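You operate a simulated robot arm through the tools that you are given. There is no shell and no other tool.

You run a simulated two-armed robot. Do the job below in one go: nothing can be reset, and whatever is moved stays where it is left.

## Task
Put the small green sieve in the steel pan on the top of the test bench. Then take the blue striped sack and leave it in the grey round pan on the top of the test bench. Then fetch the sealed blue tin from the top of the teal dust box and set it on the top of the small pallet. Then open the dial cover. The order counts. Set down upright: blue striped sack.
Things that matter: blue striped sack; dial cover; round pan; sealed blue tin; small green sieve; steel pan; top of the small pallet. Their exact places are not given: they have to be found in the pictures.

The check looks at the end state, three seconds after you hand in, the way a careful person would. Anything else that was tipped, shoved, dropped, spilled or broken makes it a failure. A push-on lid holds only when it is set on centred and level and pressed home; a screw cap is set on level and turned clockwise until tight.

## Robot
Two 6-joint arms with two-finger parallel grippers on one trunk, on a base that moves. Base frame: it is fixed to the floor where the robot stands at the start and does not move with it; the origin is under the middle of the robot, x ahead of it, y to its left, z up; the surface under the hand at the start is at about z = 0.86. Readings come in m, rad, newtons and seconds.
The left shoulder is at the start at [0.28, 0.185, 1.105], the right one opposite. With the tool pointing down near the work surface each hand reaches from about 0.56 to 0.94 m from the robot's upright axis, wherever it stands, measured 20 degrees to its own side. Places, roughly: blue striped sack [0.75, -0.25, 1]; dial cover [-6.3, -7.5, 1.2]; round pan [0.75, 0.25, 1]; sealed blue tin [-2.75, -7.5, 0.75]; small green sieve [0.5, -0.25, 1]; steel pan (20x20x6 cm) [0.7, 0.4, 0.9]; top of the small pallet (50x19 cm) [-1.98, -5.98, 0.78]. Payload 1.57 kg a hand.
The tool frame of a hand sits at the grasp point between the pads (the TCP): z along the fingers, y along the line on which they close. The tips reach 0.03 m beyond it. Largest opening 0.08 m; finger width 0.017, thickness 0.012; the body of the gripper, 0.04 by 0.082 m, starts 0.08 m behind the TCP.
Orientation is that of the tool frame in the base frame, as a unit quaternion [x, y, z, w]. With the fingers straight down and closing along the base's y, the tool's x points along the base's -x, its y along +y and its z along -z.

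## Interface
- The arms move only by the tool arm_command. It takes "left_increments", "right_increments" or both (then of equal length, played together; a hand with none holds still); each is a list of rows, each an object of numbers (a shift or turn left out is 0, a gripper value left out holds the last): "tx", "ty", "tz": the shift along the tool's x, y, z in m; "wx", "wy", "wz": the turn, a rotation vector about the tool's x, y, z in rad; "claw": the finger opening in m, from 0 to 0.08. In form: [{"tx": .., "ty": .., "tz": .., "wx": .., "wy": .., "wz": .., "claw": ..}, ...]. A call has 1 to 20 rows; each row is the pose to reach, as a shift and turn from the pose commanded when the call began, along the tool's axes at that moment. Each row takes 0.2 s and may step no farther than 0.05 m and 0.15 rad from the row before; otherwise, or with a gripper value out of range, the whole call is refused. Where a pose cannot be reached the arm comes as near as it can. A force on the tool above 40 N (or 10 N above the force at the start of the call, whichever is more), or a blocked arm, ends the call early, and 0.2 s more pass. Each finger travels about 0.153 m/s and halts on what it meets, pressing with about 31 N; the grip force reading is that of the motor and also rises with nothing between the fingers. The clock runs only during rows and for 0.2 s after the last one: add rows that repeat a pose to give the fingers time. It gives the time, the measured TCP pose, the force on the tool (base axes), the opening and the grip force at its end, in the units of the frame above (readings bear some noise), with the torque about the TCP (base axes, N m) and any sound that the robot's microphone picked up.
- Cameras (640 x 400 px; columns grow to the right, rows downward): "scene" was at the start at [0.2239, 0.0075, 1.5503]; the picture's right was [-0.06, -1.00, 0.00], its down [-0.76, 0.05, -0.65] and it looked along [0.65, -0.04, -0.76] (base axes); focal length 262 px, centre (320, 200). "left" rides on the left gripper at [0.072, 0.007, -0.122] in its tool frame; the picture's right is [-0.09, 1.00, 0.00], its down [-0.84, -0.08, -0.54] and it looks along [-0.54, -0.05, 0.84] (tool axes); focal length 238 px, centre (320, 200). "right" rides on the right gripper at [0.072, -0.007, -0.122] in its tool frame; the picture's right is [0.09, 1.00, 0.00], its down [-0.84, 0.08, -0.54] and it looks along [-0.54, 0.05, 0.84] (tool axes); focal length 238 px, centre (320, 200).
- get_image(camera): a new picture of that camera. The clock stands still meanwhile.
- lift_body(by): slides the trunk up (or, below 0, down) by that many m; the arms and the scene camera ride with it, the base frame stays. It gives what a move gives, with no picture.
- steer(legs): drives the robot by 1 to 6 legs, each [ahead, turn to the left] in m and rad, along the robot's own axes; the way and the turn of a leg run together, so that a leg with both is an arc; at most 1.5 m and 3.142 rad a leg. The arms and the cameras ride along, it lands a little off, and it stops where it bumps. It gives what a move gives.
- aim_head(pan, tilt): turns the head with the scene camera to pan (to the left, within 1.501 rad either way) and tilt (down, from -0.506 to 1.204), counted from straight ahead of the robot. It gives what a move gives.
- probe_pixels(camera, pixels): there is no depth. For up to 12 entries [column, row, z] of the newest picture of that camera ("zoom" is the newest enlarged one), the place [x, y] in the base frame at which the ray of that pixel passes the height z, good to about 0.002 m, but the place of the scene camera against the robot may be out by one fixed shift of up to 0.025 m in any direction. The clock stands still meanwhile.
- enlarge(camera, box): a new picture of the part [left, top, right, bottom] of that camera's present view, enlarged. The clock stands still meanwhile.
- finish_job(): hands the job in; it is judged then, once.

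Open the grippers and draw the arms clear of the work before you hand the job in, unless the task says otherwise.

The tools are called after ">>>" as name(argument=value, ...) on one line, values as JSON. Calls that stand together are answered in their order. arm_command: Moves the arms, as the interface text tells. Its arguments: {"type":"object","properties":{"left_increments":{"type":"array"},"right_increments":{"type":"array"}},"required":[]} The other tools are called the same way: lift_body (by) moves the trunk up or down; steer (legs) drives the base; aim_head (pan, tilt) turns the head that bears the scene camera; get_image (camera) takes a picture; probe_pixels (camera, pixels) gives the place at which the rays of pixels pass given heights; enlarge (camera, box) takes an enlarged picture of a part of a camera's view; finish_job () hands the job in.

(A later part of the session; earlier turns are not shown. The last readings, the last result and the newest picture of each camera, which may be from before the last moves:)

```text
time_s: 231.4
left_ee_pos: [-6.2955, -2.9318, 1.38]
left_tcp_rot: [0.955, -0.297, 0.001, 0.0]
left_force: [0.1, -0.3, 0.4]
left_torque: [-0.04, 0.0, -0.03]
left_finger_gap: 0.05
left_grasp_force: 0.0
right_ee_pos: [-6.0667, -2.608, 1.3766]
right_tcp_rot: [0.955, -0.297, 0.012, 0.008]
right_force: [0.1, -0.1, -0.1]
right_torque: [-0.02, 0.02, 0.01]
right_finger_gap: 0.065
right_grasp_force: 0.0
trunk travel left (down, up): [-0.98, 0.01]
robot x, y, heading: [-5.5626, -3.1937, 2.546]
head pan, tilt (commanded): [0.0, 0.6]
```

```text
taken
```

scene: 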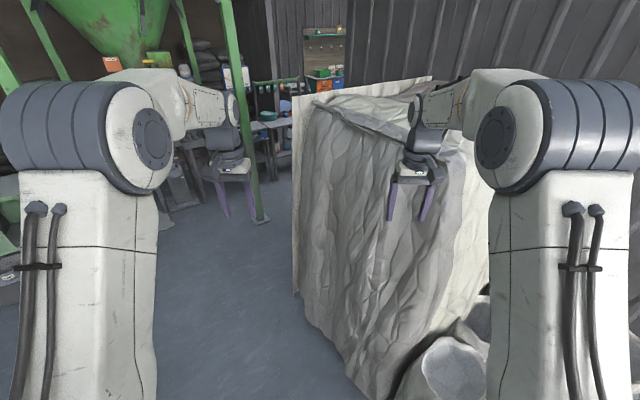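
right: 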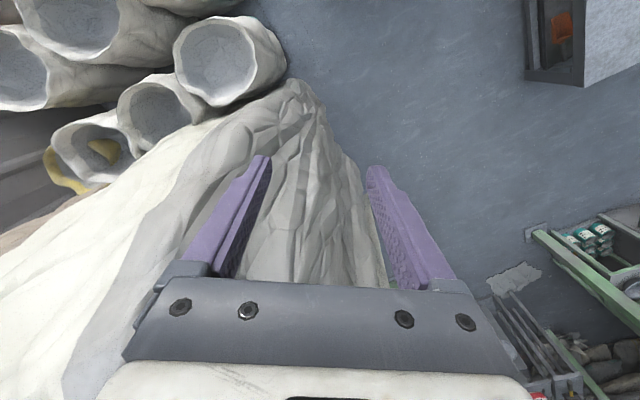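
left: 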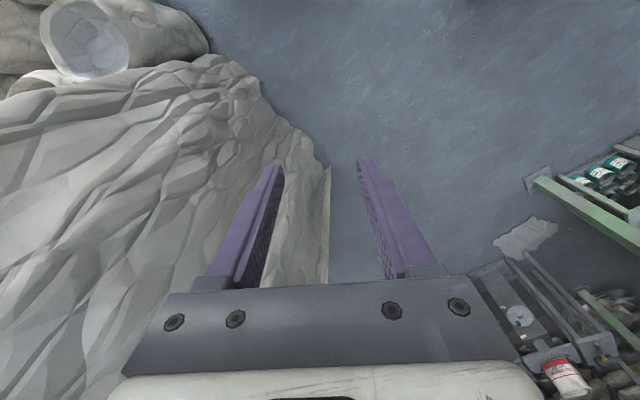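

Released with nothing displaced. I turn left to heading ≈3.05, which swings both hands away from the bale, and recheck.

>>> steer(legs=[[0.0, 0.5]])

>>> aim_head(pan=0.0, tilt=0.6)

>>> get_image(camera="scene")

>>> get_image(camera="left")

>>> get_image(camera="right")

```text
time_s: 233.3
left_ee_pos: [-6.3294, -3.3208, 1.3801]
left_tcp_rot: [0.999, -0.048, 0.001, 0.0]
left_force: [-0.7, 0.6, 0.1]
left_torque: [-0.01, 0.03, 0.01]
left_finger_gap: 0.05
left_grasp_force: 0.0
right_ee_pos: [-6.2866, -2.9261, 1.3763]
right_tcp_rot: [0.999, -0.048, 0.014, 0.005]
right_force: [-0.3, -0.1, 0.2]
right_torque: [0.01, 0.02, -0.01]
right_finger_gap: 0.0652
right_grasp_force: 0.0
trunk travel left (down, up): [-0.98, 0.01]
robot x, y, heading: [-5.5638, -3.1923, 3.056]
head pan, tilt (commanded): [0.0, 0.6]
```

```text
time_s: 233.9
left_ee_pos: [-6.3301, -3.3201, 1.38]
left_tcp_rot: [0.999, -0.048, 0.0, 0.0]
left_force: [-0.2, 0.3, -0.5]
left_torque: [-0.01, -0.02, -0.06]
left_finger_gap: 0.0501
left_grasp_force: 0.0
right_ee_pos: [-6.2862, -2.9257, 1.3763]
right_tcp_rot: [0.999, -0.047, 0.014, 0.004]
right_force: [-0.3, -0.9, 0.7]
right_torque: [-0.03, 0.0, -0.01]
right_finger_gap: 0.0649
right_grasp_force: 0.1
trunk travel left (down, up): [-0.98, 0.01]
robot x, y, heading: [-5.565, -3.1903, 3.061]
head pan, tilt (commanded): [0.0, 0.6]
```

```text
taken
```

scene: 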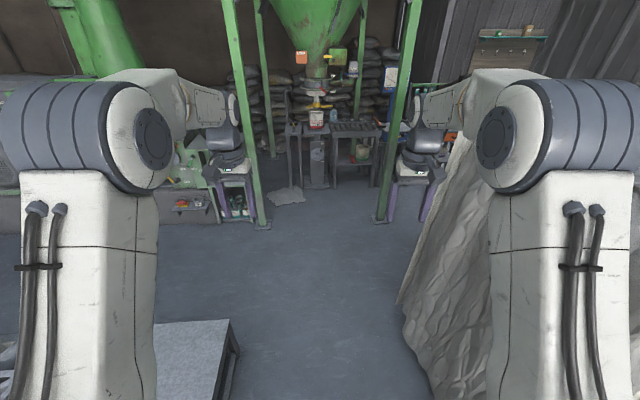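

```text
taken
```

left: 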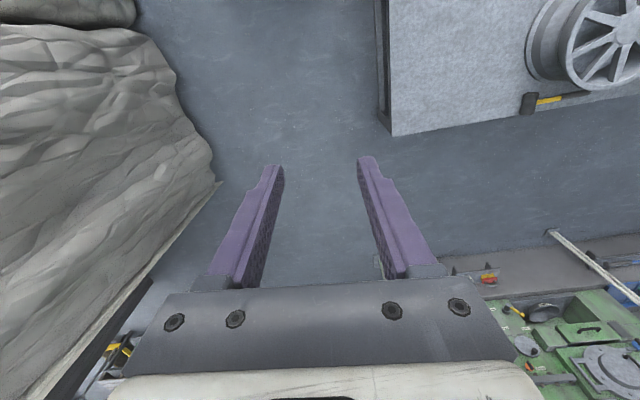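

```text
taken
```

right: 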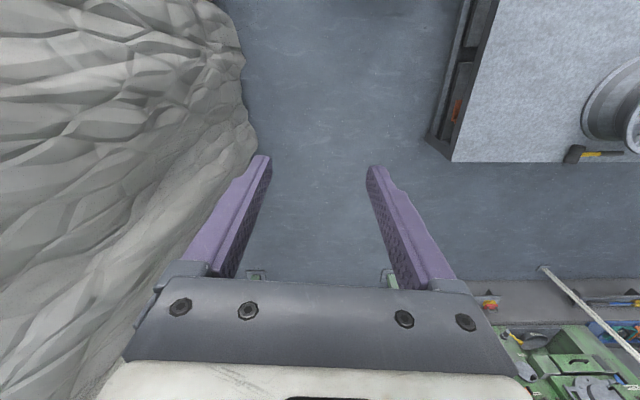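

I probe the platform's north-west corner and the bale's edge in the left wrist view to steer between them.

>>> probe_pixels(camera="left", pixels=[[392, 135, 0.3], [380, 20, 0.3], [378, 20, 0.0], [381, 110, 0.0], [215, 180, 0.0], [200, 140, 0.0], [180, 75, 0.0], [530, 112, 0.3], [130, 20, 0.3], [215, 165, 0.8]])

>>> probe_pixels(camera="right", pixels=[[452, 160, 0.3], [430, 135, 0.0], [492, 10, 0.3], [245, 60, 0.0], [255, 140, 0.0], [580, 160, 0.3], [250, 272, 0.0], [392, 275, 0.0]])

>>> probe_pixels(camera="scene", pixels=[[228, 322, 0.3], [240, 350, 0.0], [405, 330, 0.0], [400, 300, 0.0], [262, 227, 0.0], [380, 220, 0.0], [425, 385, 0.0], [285, 195, 0.0], [210, 222, 0.0]])

```text
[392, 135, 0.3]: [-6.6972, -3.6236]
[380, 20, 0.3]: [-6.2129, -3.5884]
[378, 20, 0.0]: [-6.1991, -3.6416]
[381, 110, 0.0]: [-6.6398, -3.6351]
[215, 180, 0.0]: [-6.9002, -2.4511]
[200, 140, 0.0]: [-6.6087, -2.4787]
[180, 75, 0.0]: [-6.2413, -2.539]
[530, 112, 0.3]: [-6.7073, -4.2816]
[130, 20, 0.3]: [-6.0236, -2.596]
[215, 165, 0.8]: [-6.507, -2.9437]
```

```text
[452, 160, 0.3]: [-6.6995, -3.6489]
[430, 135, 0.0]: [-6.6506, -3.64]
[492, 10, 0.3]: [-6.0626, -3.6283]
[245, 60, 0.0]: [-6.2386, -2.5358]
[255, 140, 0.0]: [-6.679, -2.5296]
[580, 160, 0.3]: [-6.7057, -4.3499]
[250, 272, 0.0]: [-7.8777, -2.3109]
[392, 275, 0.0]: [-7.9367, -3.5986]
```

```text
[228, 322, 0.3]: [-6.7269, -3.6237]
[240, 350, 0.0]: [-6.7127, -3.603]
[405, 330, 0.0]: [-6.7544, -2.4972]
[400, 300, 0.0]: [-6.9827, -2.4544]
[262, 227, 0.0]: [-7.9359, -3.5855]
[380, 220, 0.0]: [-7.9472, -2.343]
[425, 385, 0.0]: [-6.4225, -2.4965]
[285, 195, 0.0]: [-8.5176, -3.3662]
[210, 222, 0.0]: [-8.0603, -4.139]
```

Bale face y≈-2.5, platform's north edge y≈-3.63, its NW corner (-6.70,-3.63), machine posts at x≈-7.94. I go straight 0.88 m west, then check before the left arc.

>>> steer(legs=[[0.44, 0.0], [0.44, 0.0]])

>>> get_image(camera="left")

>>> get_image(camera="right")

```text
time_s: 238.8
left_ee_pos: [-7.2083, -3.2473, 1.3796]
left_tcp_rot: [0.999, -0.049, 0.001, 0.0]
left_force: [-0.2, -0.6, 0.6]
left_torque: [0.0, 0.04, 0.02]
left_finger_gap: 0.0499
left_grasp_force: 0.0
right_ee_pos: [-7.1631, -2.8536, 1.3765]
right_tcp_rot: [0.999, -0.048, 0.013, 0.005]
right_force: [-0.5, -0.3, -0.3]
right_torque: [0.01, 0.02, 0.04]
right_finger_gap: 0.0652
right_grasp_force: 0.1
trunk travel left (down, up): [-0.98, 0.01]
robot x, y, heading: [-6.44, -3.1217, 3.054]
head pan, tilt (commanded): [0.0, 0.6]
```

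```text
taken
```

left: 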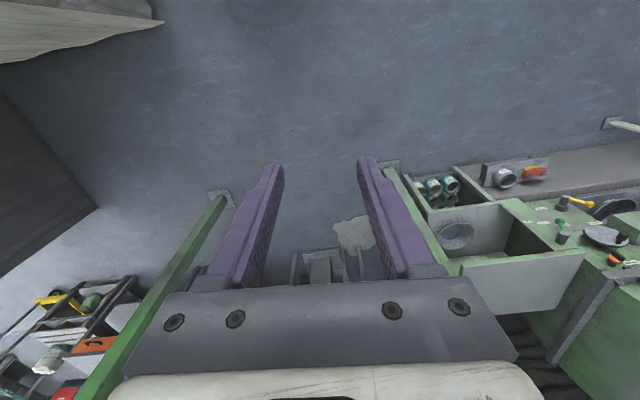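

```text
taken
```

right: 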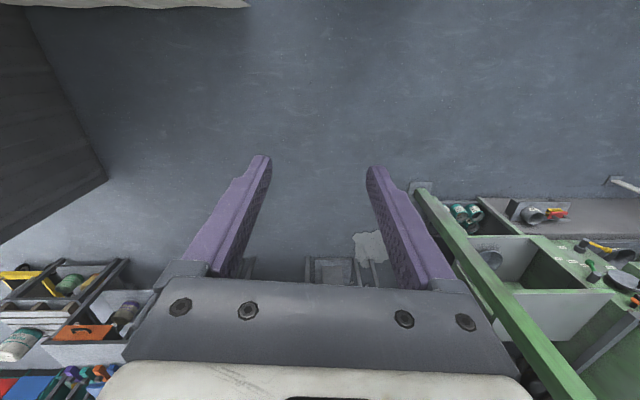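

Clear. I take the left arc (radius ≈0.85 m) around the platform's corner in two halves.

>>> steer(legs=[[0.667, 0.785], [0.667, 0.785]])

>>> aim_head(pan=0.0, tilt=0.6)

>>> get_image(camera="scene")

>>> get_image(camera="left")

>>> get_image(camera="right")

```text
time_s: 244.6
left_ee_pos: [-7.4658, -4.3723, 1.3787]
left_tcp_rot: [0.85, 0.527, 0.001, -0.001]
left_force: [-0.2, 0.2, 0.9]
left_torque: [-0.04, -0.06, 0.01]
left_finger_gap: 0.05
left_grasp_force: 0.0
right_ee_pos: [-7.8172, -4.1804, 1.3765]
right_tcp_rot: [0.852, 0.523, 0.031, -0.019]
right_force: [0.3, 0.5, -0.3]
right_torque: [0.0, -0.04, 0.01]
right_finger_gap: 0.0649
right_grasp_force: 0.1
trunk travel left (down, up): [-0.98, 0.01]
robot x, y, heading: [-7.3144, -3.6142, -2.02]
head pan, tilt (commanded): [0.0, 0.6]
stopped in leg 2: the force on the tool passed its limit at 95 N (the readings are from after the stop); the commanded pose is now the measured one
```

```text
time_s: 245.2
left_ee_pos: [-7.4646, -4.3738, 1.3786]
left_tcp_rot: [0.85, 0.527, 0.001, -0.001]
left_force: [-0.1, -0.5, 0.1]
left_torque: [-0.02, 0.01, 0.0]
left_finger_gap: 0.0497
left_grasp_force: 0.1
right_ee_pos: [-7.8173, -4.1805, 1.3756]
right_tcp_rot: [0.851, 0.524, 0.03, -0.02]
right_force: [0.0, -1.0, -0.1]
right_torque: [0.0, -0.02, 0.0]
right_finger_gap: 0.0652
right_grasp_force: 0.1
trunk travel left (down, up): [-0.98, 0.01]
robot x, y, heading: [-7.3118, -3.609, -2.016]
head pan, tilt (commanded): [0.0, 0.6]
```

```text
taken
```

scene: 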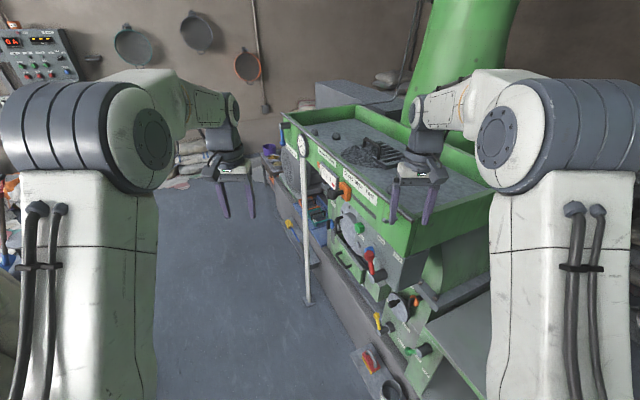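

```text
taken
```

left: 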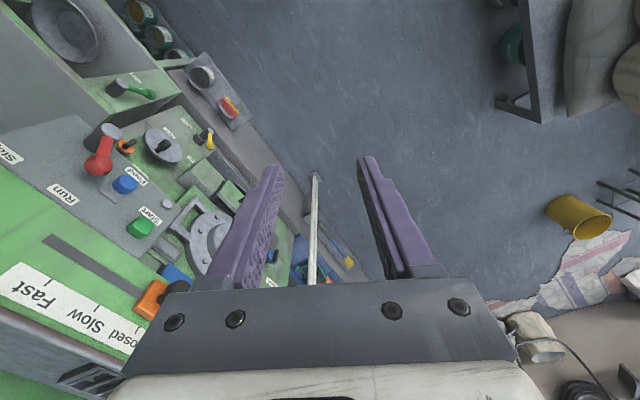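

```text
taken
```

right: 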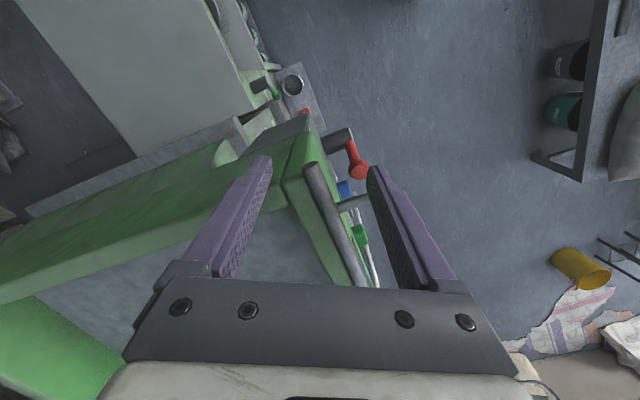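

The right hand bumped the mill's hopper side. I look closely at where the fingers are before moving out.

>>> enlarge(camera="right", box=[200, 60, 480, 300])

>>> enlarge(camera="scene", box=[280, 90, 500, 310])

>>> enlarge(camera="left", box=[60, 80, 330, 300])

```text
1.67 times, centred on (340, 180) of right
```

zoom: 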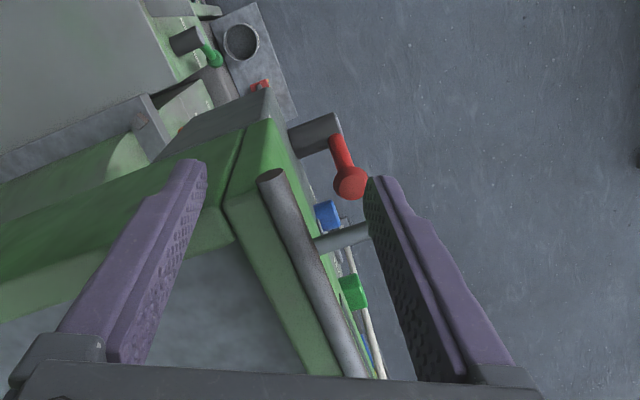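

```text
1.82 times, centred on (390, 200) of scene
```

zoom: 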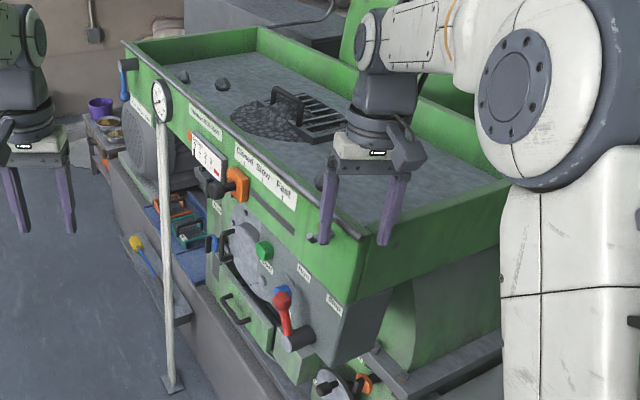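

```text
1.82 times, centred on (195, 190) of left
```

zoom: 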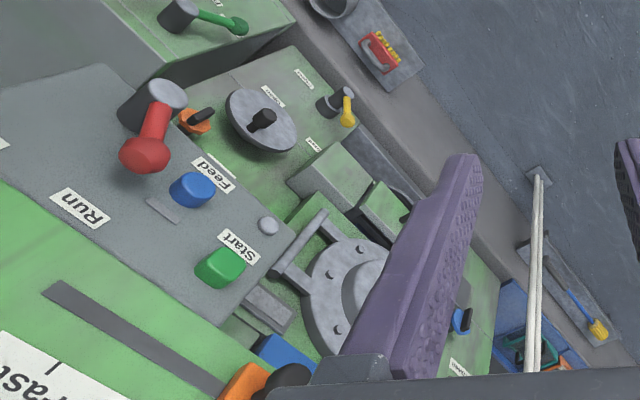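

The right fingers straddle the hopper's front wall. Lifting straight up is the free direction, so I raise the right hand about 7 cm first.

>>> arm_command(right_increments=[{"tz": -0.02}, {"tz": -0.045}, {"tz": -0.07}, {"tz": -0.07}])

>>> get_image(camera="right")

>>> enlarge(camera="scene", box=[280, 60, 500, 280])

```text
time_s: 246.2
left_ee_pos: [-7.4647, -4.3732, 1.3775]
left_tcp_rot: [0.85, 0.527, 0.002, -0.001]
left_force: [0.6, -0.1, 0.0]
left_torque: [-0.02, 0.0, -0.02]
left_finger_gap: 0.05
left_grasp_force: 0.0
right_ee_pos: [-7.8193, -4.1857, 1.4446]
right_tcp_rot: [0.851, 0.524, 0.03, -0.02]
right_force: [-0.3, 0.4, 0.4]
right_torque: [0.0, 0.01, 0.0]
right_finger_gap: 0.065
right_grasp_force: 0.0
trunk travel left (down, up): [-0.98, 0.01]
robot x, y, heading: [-7.3104, -3.6111, -2.017]
head pan, tilt (commanded): [0.0, 0.6]
```

```text
taken
```

right: 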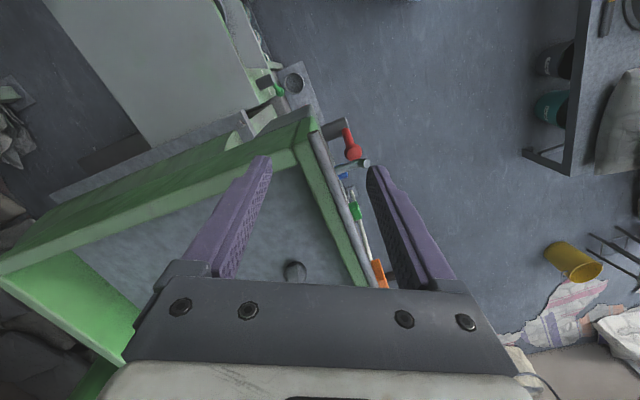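

```text
1.82 times, centred on (390, 170) of scene
```

zoom: 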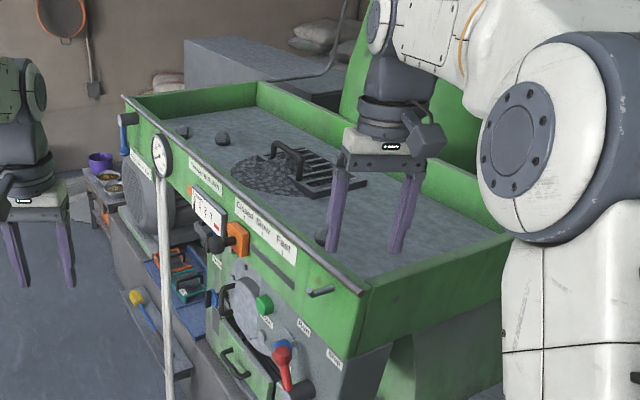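

The hand is clear above the hopper and nothing there looks displaced. I rotate left to heading ≈-1.6 to swing both hands into the free corridor.

>>> steer(legs=[[0.0, 0.42]])

>>> aim_head(pan=-0.1, tilt=0.65)

>>> get_image(camera="scene")

>>> get_image(camera="right")

>>> get_image(camera="left")

```text
time_s: 247.9
left_ee_pos: [-7.1333, -4.3675, 1.3788]
left_tcp_rot: [0.718, 0.696, 0.001, -0.002]
left_force: [1.0, 0.0, -0.2]
left_torque: [-0.04, 0.01, 0.0]
left_finger_gap: 0.05
left_grasp_force: 0.1
right_ee_pos: [-7.5344, -4.344, 1.4457]
right_tcp_rot: [0.721, 0.692, 0.025, -0.025]
right_force: [0.2, -0.4, 0.8]
right_torque: [0.01, 0.0, 0.03]
right_finger_gap: 0.0652
right_grasp_force: 0.1
trunk travel left (down, up): [-0.98, 0.01]
robot x, y, heading: [-7.3108, -3.6122, -1.589]
head pan, tilt (commanded): [0.0, 0.6]
```

```text
time_s: 248.5
left_ee_pos: [-7.1342, -4.368, 1.3772]
left_tcp_rot: [0.719, 0.695, 0.001, -0.002]
left_force: [-0.2, -0.3, 0.7]
left_torque: [0.0, 0.01, 0.04]
left_finger_gap: 0.0498
left_grasp_force: 0.1
right_ee_pos: [-7.5344, -4.3426, 1.4452]
right_tcp_rot: [0.721, 0.692, 0.025, -0.026]
right_force: [0.0, -0.5, 0.5]
right_torque: [-0.02, 0.02, -0.01]
right_finger_gap: 0.0651
right_grasp_force: 0.1
trunk travel left (down, up): [-0.98, 0.01]
robot x, y, heading: [-7.3122, -3.6114, -1.587]
head pan, tilt (commanded): [-0.099, 0.649]
```

```text
taken
```

scene: 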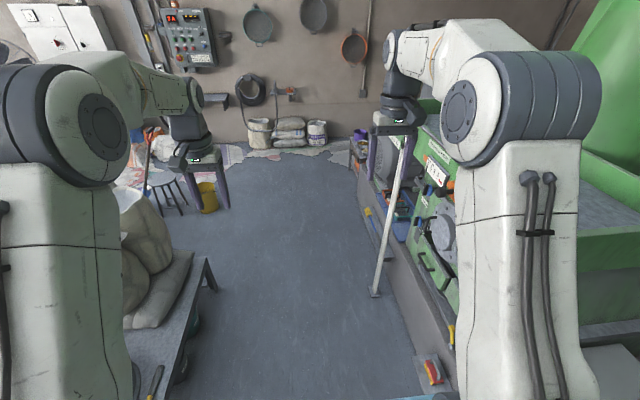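

```text
taken
```

right: 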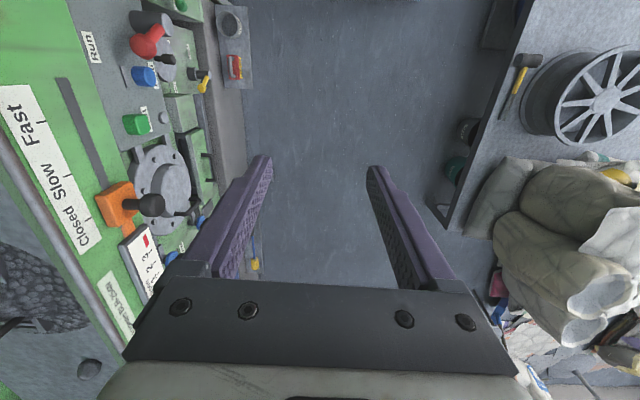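

```text
taken
```

left: 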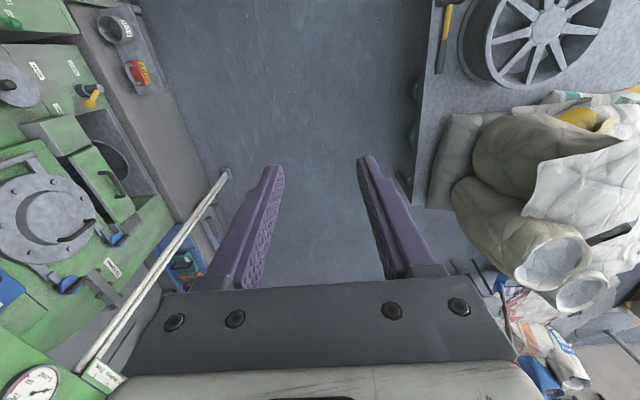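

I probe the pole base, machine plinth, platform legs, and floor sacks ahead to plan the straight run south.

>>> probe_pixels(camera="scene", pixels=[[375, 297, 0.0], [410, 340, 0.0], [372, 235, 0.0], [358, 185, 0.0], [213, 290, 0.0], [208, 258, 0.3], [208, 213, 0.0], [185, 205, 0.0], [240, 160, 0.0], [290, 152, 0.0], [345, 160, 0.0], [425, 385, 0.0]])

>>> enlarge(camera="scene", box=[110, 0, 410, 230])

```text
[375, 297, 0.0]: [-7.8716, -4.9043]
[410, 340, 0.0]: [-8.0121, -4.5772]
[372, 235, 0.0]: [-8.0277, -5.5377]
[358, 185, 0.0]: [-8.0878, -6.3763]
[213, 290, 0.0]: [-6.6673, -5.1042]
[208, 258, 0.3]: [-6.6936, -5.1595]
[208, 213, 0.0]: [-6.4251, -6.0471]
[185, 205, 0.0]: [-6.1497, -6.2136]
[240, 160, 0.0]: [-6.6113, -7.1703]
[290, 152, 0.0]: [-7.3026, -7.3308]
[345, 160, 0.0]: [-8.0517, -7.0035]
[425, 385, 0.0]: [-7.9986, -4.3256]
```

```text
1.74 times, centred on (260, 115) of scene
```

zoom: 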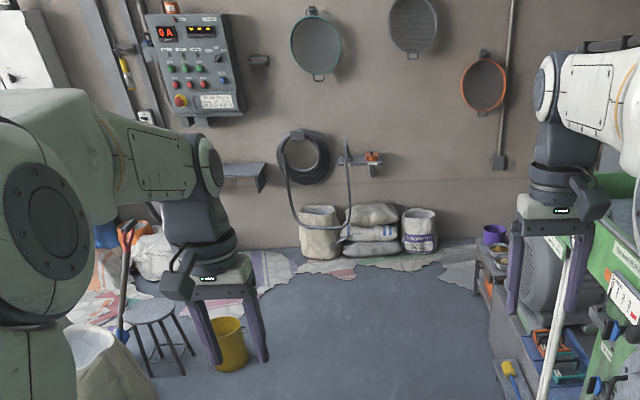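

The corridor centre is x≈-7.27 (platform leg x=-6.67, pole base x=-7.87). I drive about 2 m south along it in two legs with a slight left correction.

>>> steer(legs=[[0.0, 0.047], [1.0, 0.0], [0.95, 0.0]])

>>> aim_head(pan=0.5, tilt=0.5)

>>> get_image(camera="scene")

>>> get_image(camera="left")

>>> get_image(camera="right")

```text
time_s: 258.7
left_ee_pos: [-7.0717, -6.3072, 1.3786]
left_tcp_rot: [0.708, 0.706, 0.0, -0.001]
left_force: [-0.1, 1.0, 0.0]
left_torque: [0.0, 0.0, -0.03]
left_finger_gap: 0.0501
left_grasp_force: 0.1
right_ee_pos: [-7.4723, -6.2938, 1.4442]
right_tcp_rot: [0.711, 0.703, 0.024, -0.025]
right_force: [0.9, 0.5, -0.3]
right_torque: [0.04, -0.02, -0.02]
right_finger_gap: 0.0649
right_grasp_force: 0.0
trunk travel left (down, up): [-0.98, 0.01]
robot x, y, heading: [-7.2729, -5.5601, -1.56]
head pan, tilt (commanded): [-0.099, 0.649]
```

```text
time_s: 259.7
left_ee_pos: [-7.0708, -6.3067, 1.3788]
left_tcp_rot: [0.708, 0.706, 0.0, -0.001]
left_force: [-0.6, -0.2, -0.7]
left_torque: [0.0, 0.02, 0.01]
left_finger_gap: 0.05
left_grasp_force: 0.0
right_ee_pos: [-7.4714, -6.2945, 1.4451]
right_tcp_rot: [0.71, 0.703, 0.024, -0.027]
right_force: [0.6, 0.5, -0.2]
right_torque: [-0.02, -0.03, 0.02]
right_finger_gap: 0.0653
right_grasp_force: 0.1
trunk travel left (down, up): [-0.98, 0.01]
robot x, y, heading: [-7.2725, -5.558, -1.558]
head pan, tilt (commanded): [0.499, 0.499]
```

```text
taken
```

scene: 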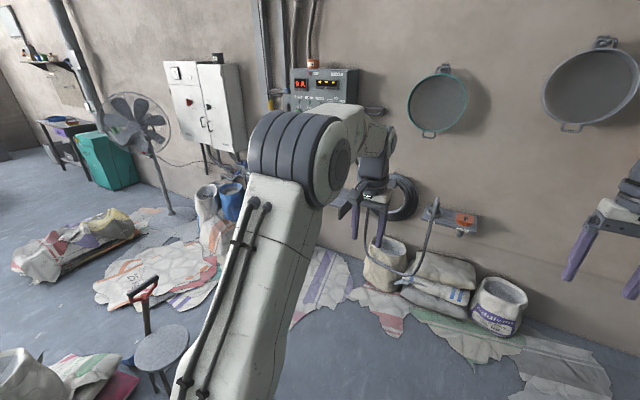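

```text
taken
```

left: 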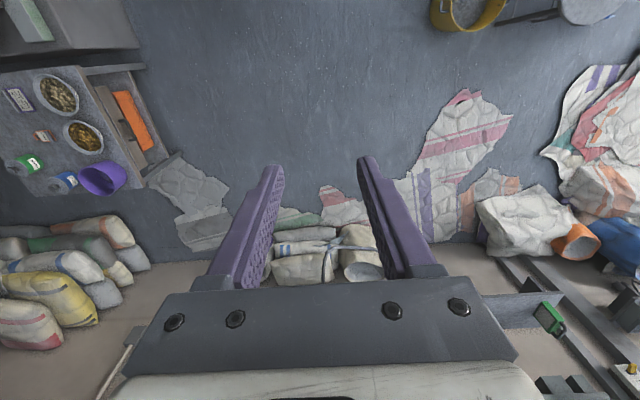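

```text
taken
```

right: 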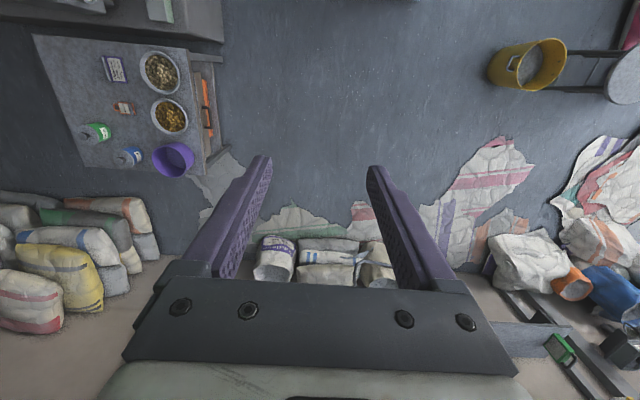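

This gives a clear overhead view of the floor sacks. I probe the boundary of the striped sack (F) and its neighbours in both wrist cameras.

>>> probe_pixels(camera="left", pixels=[[465, 91, 0.0], [512, 112, 0.0], [487, 150, 0.0], [428, 130, 0.0], [413, 165, 0.0], [390, 178, 0.0], [355, 205, 0.0], [325, 188, 0.0], [470, 190, 0.0], [500, 170, 0.0], [545, 150, 0.0], [455, 25, 0.0]])

>>> probe_pixels(camera="right", pixels=[[500, 138, 0.0], [533, 165, 0.0], [463, 165, 0.0], [442, 205, 0.0], [418, 208, 0.0], [355, 205, 0.0], [290, 210, 0.0], [227, 150, 0.0], [500, 210, 0.0], [552, 200, 0.0], [575, 290, 0.75], [490, 325, 0.75]])

```text
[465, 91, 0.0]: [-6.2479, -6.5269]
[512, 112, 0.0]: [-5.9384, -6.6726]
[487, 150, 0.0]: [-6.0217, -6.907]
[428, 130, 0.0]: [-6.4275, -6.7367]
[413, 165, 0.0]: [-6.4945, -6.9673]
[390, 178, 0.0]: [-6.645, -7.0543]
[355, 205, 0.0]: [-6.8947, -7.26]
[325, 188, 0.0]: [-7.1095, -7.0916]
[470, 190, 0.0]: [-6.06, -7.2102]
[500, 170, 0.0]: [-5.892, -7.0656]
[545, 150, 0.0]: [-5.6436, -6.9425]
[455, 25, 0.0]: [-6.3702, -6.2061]
```

```text
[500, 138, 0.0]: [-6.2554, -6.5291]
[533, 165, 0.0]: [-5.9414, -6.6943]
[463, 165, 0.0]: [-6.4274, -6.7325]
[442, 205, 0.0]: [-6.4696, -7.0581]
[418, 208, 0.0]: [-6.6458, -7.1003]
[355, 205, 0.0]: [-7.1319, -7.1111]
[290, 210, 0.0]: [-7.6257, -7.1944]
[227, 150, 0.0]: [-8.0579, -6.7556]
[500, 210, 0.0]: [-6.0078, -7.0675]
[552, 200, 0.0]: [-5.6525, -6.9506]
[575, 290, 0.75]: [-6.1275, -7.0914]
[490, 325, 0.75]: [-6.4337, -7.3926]
```

The free floor lies west of the striped sack (its west edge runs x≈-6.43…-6.65). I pull both hands back 0.2 m, turn left 0.35 rad and drive 1.0 m to about (-6.92,-6.5), facing the control box.

>>> arm_command(left_increments=[{"tx": 0.04}, {"tx": 0.08}, {"tx": 0.12}, {"tx": 0.16}, {"tx": 0.2}, {"tx": 0.2}], right_increments=[{"tx": 0.04}, {"tx": 0.08}, {"tx": 0.12}, {"tx": 0.16}, {"tx": 0.2}, {"tx": 0.2}])

>>> steer(legs=[[0.0, 0.35], [0.5, 0.0], [0.5, 0.0]])

>>> aim_head(pan=0.25, tilt=0.3)

>>> get_image(camera="scene")

>>> get_image(camera="left")

>>> get_image(camera="right")

```text
time_s: 261.1
left_ee_pos: [-7.0715, -6.1049, 1.3777]
left_tcp_rot: [0.708, 0.707, 0.001, -0.001]
left_force: [0.4, 0.1, -0.9]
left_torque: [-0.04, -0.01, 0.01]
left_finger_gap: 0.05
left_grasp_force: 0.0
right_ee_pos: [-7.4687, -6.0939, 1.4586]
right_tcp_rot: [0.71, 0.703, 0.024, -0.027]
right_force: [0.2, -0.2, 0.3]
right_torque: [-0.02, 0.0, 0.02]
right_finger_gap: 0.065
right_grasp_force: 0.0
trunk travel left (down, up): [-0.98, 0.01]
robot x, y, heading: [-7.2728, -5.556, -1.559]
head pan, tilt (commanded): [0.499, 0.499]
```

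```text
time_s: 267.6
left_ee_pos: [-6.547, -6.936, 1.3778]
left_tcp_rot: [0.575, 0.818, 0.001, -0.002]
left_force: [-1.3, -0.3, -0.1]
left_torque: [-0.02, 0.01, 0.0]
left_finger_gap: 0.0503
left_grasp_force: 0.0
right_ee_pos: [-6.924, -7.0613, 1.4598]
right_tcp_rot: [0.578, 0.816, 0.019, -0.03]
right_force: [-0.4, -0.8, 0.0]
right_torque: [-0.01, 0.0, 0.03]
right_finger_gap: 0.065
right_grasp_force: 0.2
trunk travel left (down, up): [-0.98, 0.01]
robot x, y, heading: [-6.9206, -6.4876, -1.208]
head pan, tilt (commanded): [0.499, 0.499]
```

```text
time_s: 268.4
left_ee_pos: [-6.5462, -6.9366, 1.3772]
left_tcp_rot: [0.575, 0.818, 0.001, -0.001]
left_force: [-0.4, -0.1, -0.2]
left_torque: [-0.03, -0.01, 0.0]
left_finger_gap: 0.0499
left_grasp_force: 0.0
right_ee_pos: [-6.9255, -7.063, 1.4582]
right_tcp_rot: [0.578, 0.816, 0.019, -0.03]
right_force: [0.3, 0.2, -0.8]
right_torque: [0.0, -0.02, 0.01]
right_finger_gap: 0.0651
right_grasp_force: 0.1
trunk travel left (down, up): [-0.98, 0.01]
robot x, y, heading: [-6.9281, -6.4929, -1.207]
head pan, tilt (commanded): [0.25, 0.3]
```

```text
taken
```

scene: 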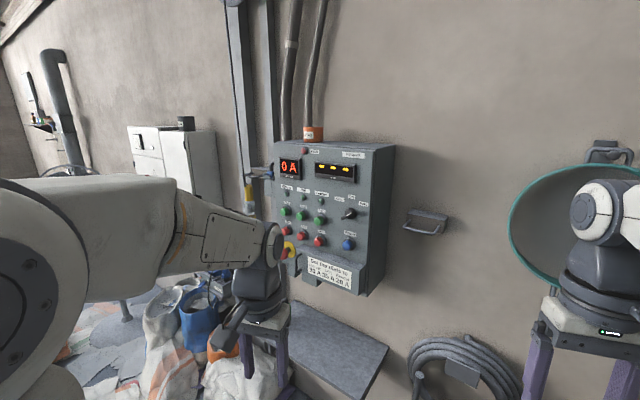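

```text
taken
```

left: 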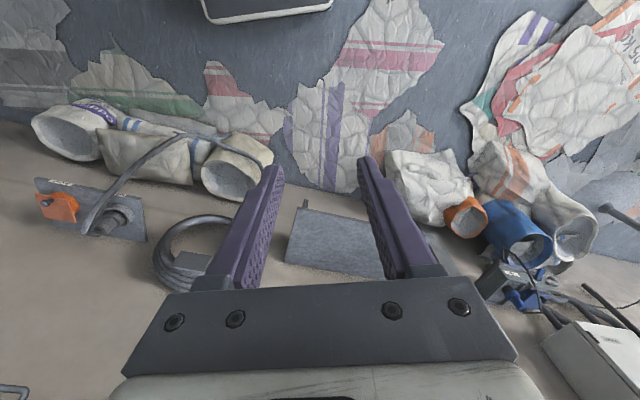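

```text
taken
```

right: 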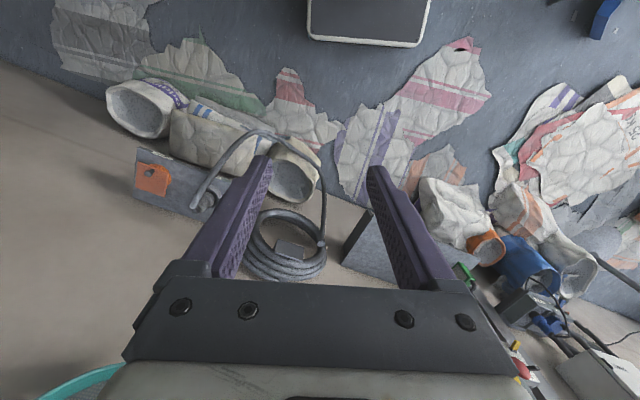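

The control box is now right ahead. I enlarge its lower part to study the cover and handle.

>>> enlarge(camera="scene", box=[260, 130, 420, 310])

>>> enlarge(camera="scene", box=[275, 225, 385, 310])

```text
2.22 times, centred on (340, 220) of scene
```

zoom: 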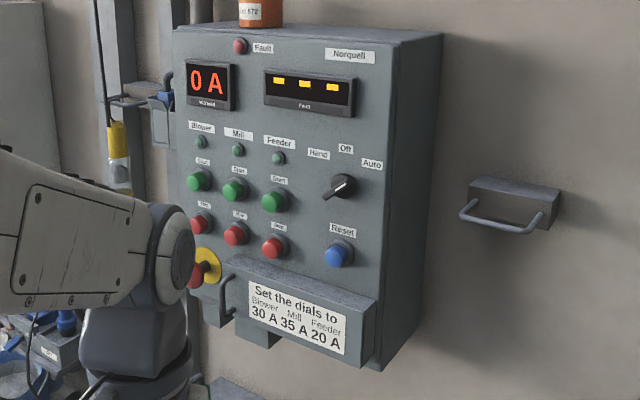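

```text
4.71 times, centred on (330, 268) of scene
```

zoom: 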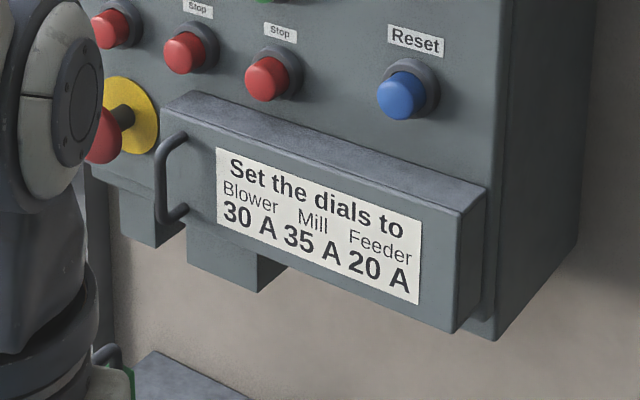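

The cover is a box-shaped lid with a vertical C-handle at its left end. I probe key points now, then lower the trunk 0.16 m and probe again to triangulate them.

>>> probe_pixels(camera="zoom", pixels=[[159, 180, 1.1], [159, 180, 1.3], [165, 110, 1.1], [165, 110, 1.3], [460, 210, 1.1], [460, 210, 1.3], [452, 332, 1.1], [452, 332, 1.3], [163, 215, 1.1], [163, 215, 1.3], [163, 145, 1.1], [163, 145, 1.3]])

>>> lift_body(by=-0.18)

>>> enlarge(camera="scene", box=[275, 150, 385, 245])

>>> get_image(camera="scene")

```text
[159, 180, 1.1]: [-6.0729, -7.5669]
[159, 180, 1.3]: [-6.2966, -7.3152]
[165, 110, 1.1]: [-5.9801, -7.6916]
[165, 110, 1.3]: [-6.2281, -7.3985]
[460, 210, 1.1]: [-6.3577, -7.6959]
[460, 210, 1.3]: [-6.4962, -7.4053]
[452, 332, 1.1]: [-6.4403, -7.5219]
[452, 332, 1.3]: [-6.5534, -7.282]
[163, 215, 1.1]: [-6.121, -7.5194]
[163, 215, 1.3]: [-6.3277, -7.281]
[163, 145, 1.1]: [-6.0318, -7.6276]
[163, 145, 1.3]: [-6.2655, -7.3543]
```

```text
time_s: 270.4
left_ee_pos: [-6.5462, -6.9359, 1.1978]
left_tcp_rot: [0.574, 0.819, 0.001, -0.001]
left_force: [0.5, 0.7, -0.1]
left_torque: [0.01, 0.0, 0.02]
left_finger_gap: 0.0502
left_grasp_force: 0.0
right_ee_pos: [-6.9247, -7.0626, 1.2799]
right_tcp_rot: [0.578, 0.816, 0.019, -0.03]
right_force: [-0.6, -0.1, -0.9]
right_torque: [0.01, 0.0, 0.02]
right_finger_gap: 0.0649
right_grasp_force: 0.0
trunk travel left (down, up): [-0.8, 0.19]
robot x, y, heading: [-6.9286, -6.4878, -1.214]
head pan, tilt (commanded): [0.25, 0.3]
```

```text
4.21 times, centred on (330, 198) of scene
```

zoom: 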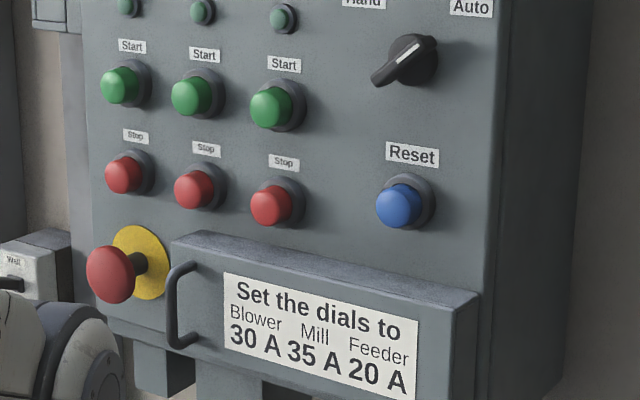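

```text
taken
```

scene: 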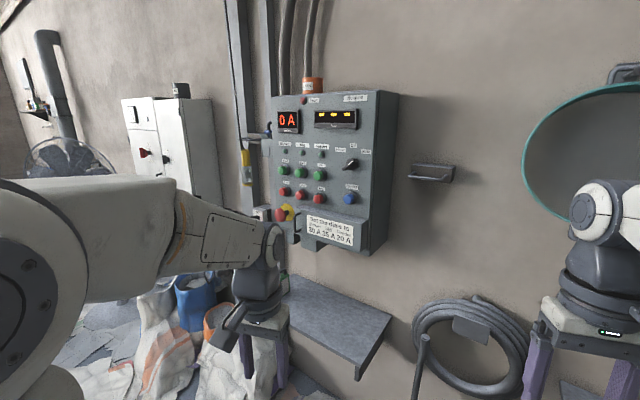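

>>> probe_pixels(camera="zoom", pixels=[[168, 308, 1.1], [168, 308, 1.3], [172, 246, 1.1], [172, 246, 1.3], [455, 308, 1.1], [455, 308, 1.3], [172, 343, 1.1], [172, 343, 1.3], [172, 272, 1.1], [172, 272, 1.3]])

>>> enlarge(camera="scene", box=[275, 180, 385, 265])

```text
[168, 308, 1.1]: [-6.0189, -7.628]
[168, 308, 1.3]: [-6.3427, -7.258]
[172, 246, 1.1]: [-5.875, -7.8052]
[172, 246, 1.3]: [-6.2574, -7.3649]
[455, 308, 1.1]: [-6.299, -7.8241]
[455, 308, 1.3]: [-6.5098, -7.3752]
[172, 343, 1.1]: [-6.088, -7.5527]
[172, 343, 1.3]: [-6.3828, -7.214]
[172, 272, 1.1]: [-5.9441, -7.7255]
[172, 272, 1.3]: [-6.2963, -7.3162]
```

```text
4.71 times, centred on (330, 222) of scene
```

zoom: 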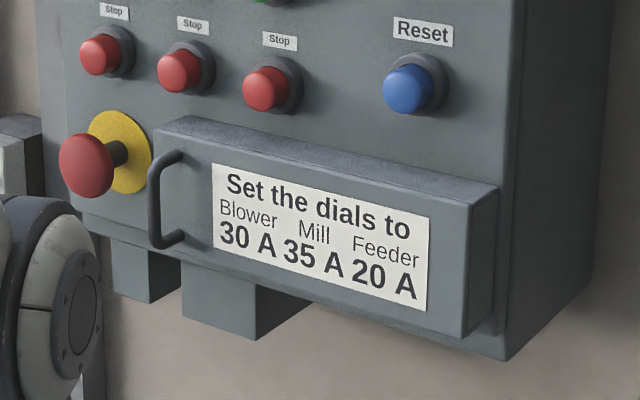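

Triangulated (scene frame): cover x≈-6.17…-6.47, z≈1.15–1.26, front face y≈-7.46, handle bar at (-6.195,-7.433), z 1.17–1.245, with the E-stop just left of it. I move the base 0.13 m forward to bring it into the left arm's reach.

>>> steer(legs=[[0.13, 0.0]])

```text
time_s: 271.6
left_ee_pos: [-6.4995, -7.0592, 1.1975]
left_tcp_rot: [0.574, 0.819, 0.0, -0.002]
left_force: [-0.1, 0.1, -0.8]
left_torque: [-0.02, -0.06, -0.03]
left_finger_gap: 0.05
left_grasp_force: 0.0
right_ee_pos: [-6.8779, -7.1839, 1.2791]
right_tcp_rot: [0.577, 0.816, 0.019, -0.03]
right_force: [-0.8, 0.1, -0.1]
right_torque: [-0.02, -0.02, 0.02]
right_finger_gap: 0.0649
right_grasp_force: 0.0
trunk travel left (down, up): [-0.8, 0.19]
robot x, y, heading: [-6.8726, -6.6134, -1.209]
head pan, tilt (commanded): [0.25, 0.3]
```

I now rotate the left hand from pointing down to pointing forward (pitch −90°) while moving it toward a stand-off in front of the cover; the right hand pulls back and up out of the way.

>>> arm_command(left_increments=[{"tx": -0.0196, "ty": 0.015, "tz": -0.0006, "wy": -0.131}, {"tx": -0.0393, "ty": 0.0301, "tz": -0.0012, "wy": -0.262}, {"tx": -0.0589, "ty": 0.0451, "tz": -0.0019, "wy": -0.393}, {"tx": -0.0786, "ty": 0.0601, "tz": -0.0025, "wy": -0.524}, {"tx": -0.0982, "ty": 0.0752, "tz": -0.0031, "wy": -0.655}, {"tx": -0.1179, "ty": 0.0902, "tz": -0.0037, "wy": -0.785}, {"tx": -0.1375, "ty": 0.1052, "tz": -0.0044, "wy": -0.916}, {"tx": -0.1571, "ty": 0.1203, "tz": -0.005, "wy": -1.047}, {"tx": -0.1768, "ty": 0.1353, "tz": -0.0056, "wy": -1.178}, {"tx": -0.1964, "ty": 0.1503, "tz": -0.0062, "wy": -1.309}, {"tx": -0.2161, "ty": 0.1654, "tz": -0.0069, "wy": -1.44}, {"tx": -0.2357, "ty": 0.1804, "tz": -0.0075, "wy": -1.571}, {"tx": -0.2357, "ty": 0.1804, "tz": -0.0075, "wy": -1.571}], right_increments=[{"tx": 0.01, "tz": -0.01}, {"tx": 0.02, "tz": -0.02}, {"tx": 0.03, "tz": -0.03}, {"tx": 0.04, "tz": -0.04}, {"tx": 0.05, "tz": -0.05}, {"tx": 0.06, "tz": -0.06}, {"tx": 0.07, "tz": -0.07}, {"tx": 0.08, "tz": -0.08}, {"tx": 0.08, "tz": -0.08}, {"tx": 0.08, "tz": -0.08}, {"tx": 0.08, "tz": -0.08}, {"tx": 0.08, "tz": -0.08}, {"tx": 0.08, "tz": -0.08}])

>>> get_image(camera="left")

>>> get_image(camera="scene")

```text
time_s: 274.4
left_ee_pos: [-6.2495, -7.2187, 1.2053]
left_tcp_rot: [0.406, 0.579, -0.406, 0.579]
left_force: [0.9, -0.2, 0.6]
left_torque: [-0.01, 0.01, -0.02]
left_finger_gap: 0.0498
left_grasp_force: 0.0
right_ee_pos: [-6.8957, -7.1358, 1.3686]
right_tcp_rot: [0.577, 0.816, 0.02, -0.031]
right_force: [-0.8, -0.2, 0.7]
right_torque: [-0.02, -0.01, -0.01]
right_finger_gap: 0.0648
right_grasp_force: 0.1
right hand out of reach, approached as far as the arm can: row 6, 7, 8, 9, 10, 11, 12, 13
trunk travel left (down, up): [-0.8, 0.19]
robot x, y, heading: [-6.8795, -6.6109, -1.207]
head pan, tilt (commanded): [0.25, 0.3]
```

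```text
taken
```

left: 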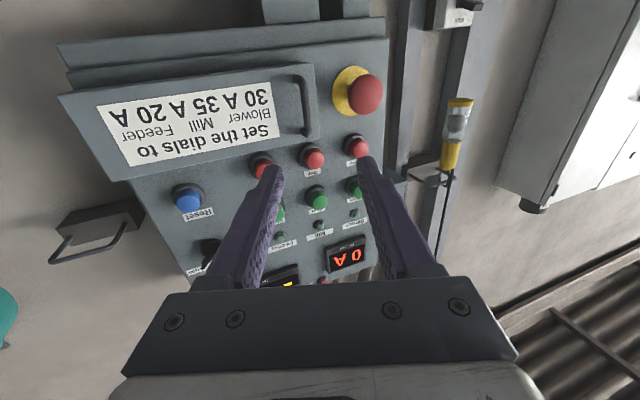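

```text
taken
```

scene: 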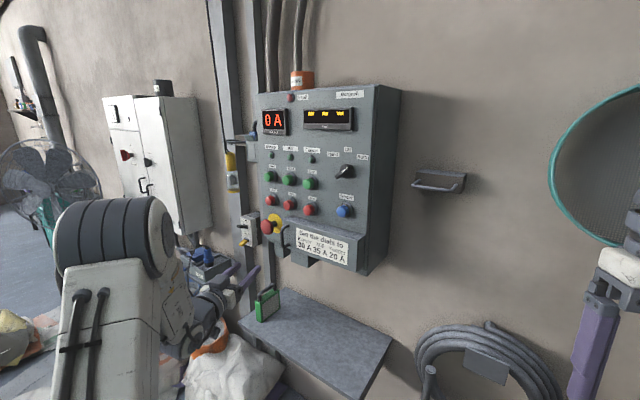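

The left camera (upside-down view) shows the C-handle at about (308,105) and the E-stop beside it at (365,93). I yaw the hand to point straight at the wall (−y) and align it with the handle's x.

>>> arm_command(left_increments=[{"tx": 0.002, "ty": 0.0176, "tz": 0.0135, "wx": 0.119}, {"tx": 0.004, "ty": 0.0353, "tz": 0.027, "wx": 0.238}, {"tx": 0.006, "ty": 0.0529, "tz": 0.0405, "wx": 0.357}, {"tx": 0.006, "ty": 0.0529, "tz": 0.0405, "wx": 0.357}])

>>> get_image(camera="left")

>>> enlarge(camera="left", box=[240, 40, 400, 180])

>>> enlarge(camera="scene", box=[200, 180, 400, 320])

```text
time_s: 275.4
left_ee_pos: [-6.1857, -7.2395, 1.2001]
left_tcp_rot: [0.503, 0.498, -0.503, 0.496]
left_force: [-0.3, -0.9, 0.0]
left_torque: [0.0, 0.02, -0.02]
left_finger_gap: 0.0501
left_grasp_force: 0.0
right_ee_pos: [-6.8955, -7.1342, 1.3685]
right_tcp_rot: [0.578, 0.815, 0.02, -0.031]
right_force: [0.4, -0.6, -0.1]
right_torque: [-0.02, 0.0, -0.02]
right_finger_gap: 0.065
right_grasp_force: 0.0
trunk travel left (down, up): [-0.8, 0.19]
robot x, y, heading: [-6.8774, -6.6106, -1.208]
head pan, tilt (commanded): [0.25, 0.3]
```

```text
taken
```

left: 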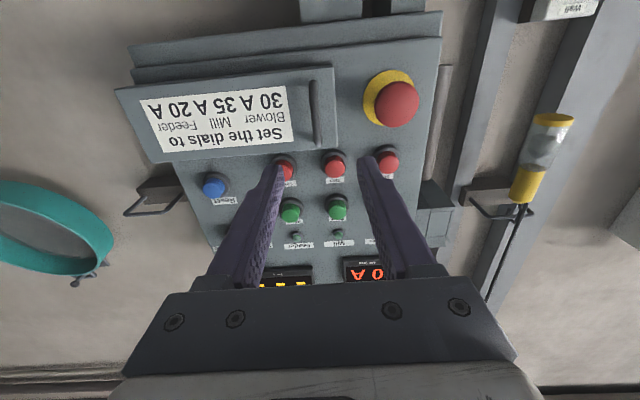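

```text
2.86 times, centred on (320, 110) of left
```

zoom: 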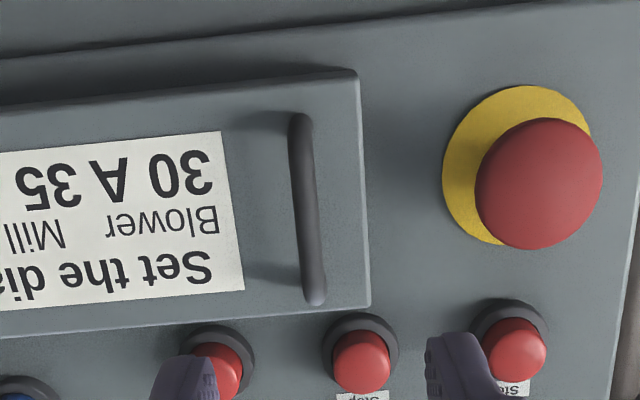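

```text
2.86 times, centred on (300, 250) of scene
```

zoom: 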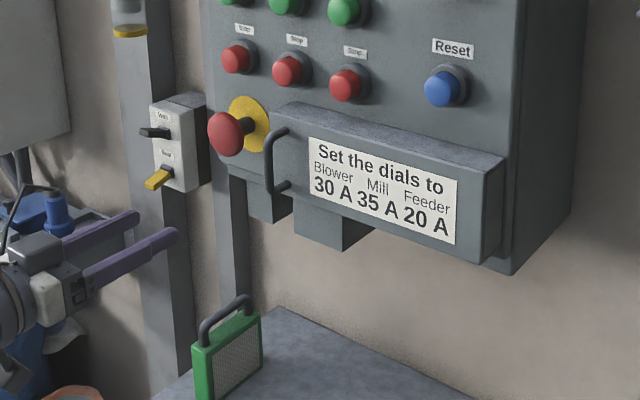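

The handle bar is nearly centred (slightly left) and the E-stop is ~10 cm to its right, so the fingers fit. I shift 5 mm, open to 0.04 and advance 10 cm, then re-measure.

>>> arm_command(left_increments=[{"ty": -0.005, "tz": 0.03, "claw": 0.04}, {"ty": -0.005, "tz": 0.065}, {"ty": -0.005, "tz": 0.1}, {"ty": -0.005, "tz": 0.1}])

>>> get_image(camera="left")

>>> enlarge(camera="left", box=[240, 60, 400, 200])

>>> enlarge(camera="scene", box=[200, 180, 400, 320])

```text
time_s: 276.4
left_ee_pos: [-6.1936, -7.3412, 1.1991]
left_tcp_rot: [0.502, 0.499, -0.502, 0.497]
left_force: [-0.3, -0.4, 0.6]
left_torque: [-0.03, 0.03, 0.03]
left_finger_gap: 0.04
left_grasp_force: 0.1
right_ee_pos: [-6.8963, -7.1359, 1.3686]
right_tcp_rot: [0.578, 0.815, 0.021, -0.031]
right_force: [0.6, 0.0, 0.5]
right_torque: [0.04, 0.0, 0.0]
right_finger_gap: 0.0651
right_grasp_force: 0.1
trunk travel left (down, up): [-0.8, 0.19]
robot x, y, heading: [-6.8729, -6.6107, -1.21]
head pan, tilt (commanded): [0.25, 0.3]
```

```text
taken
```

left: 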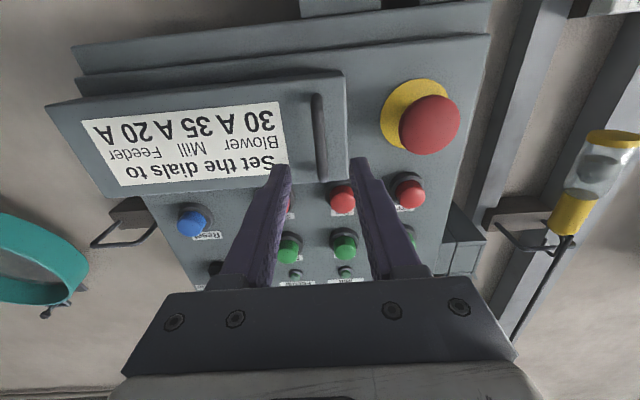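

```text
2.86 times, centred on (320, 130) of left
```

zoom: 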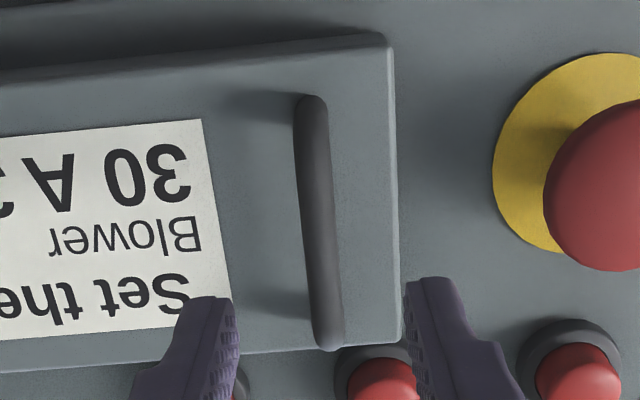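

```text
2.86 times, centred on (300, 250) of scene
```

zoom: 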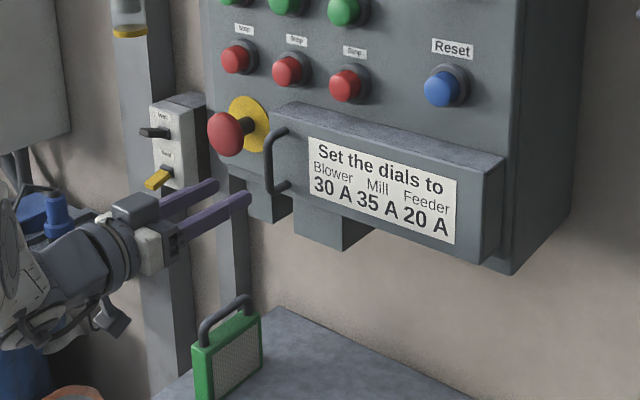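

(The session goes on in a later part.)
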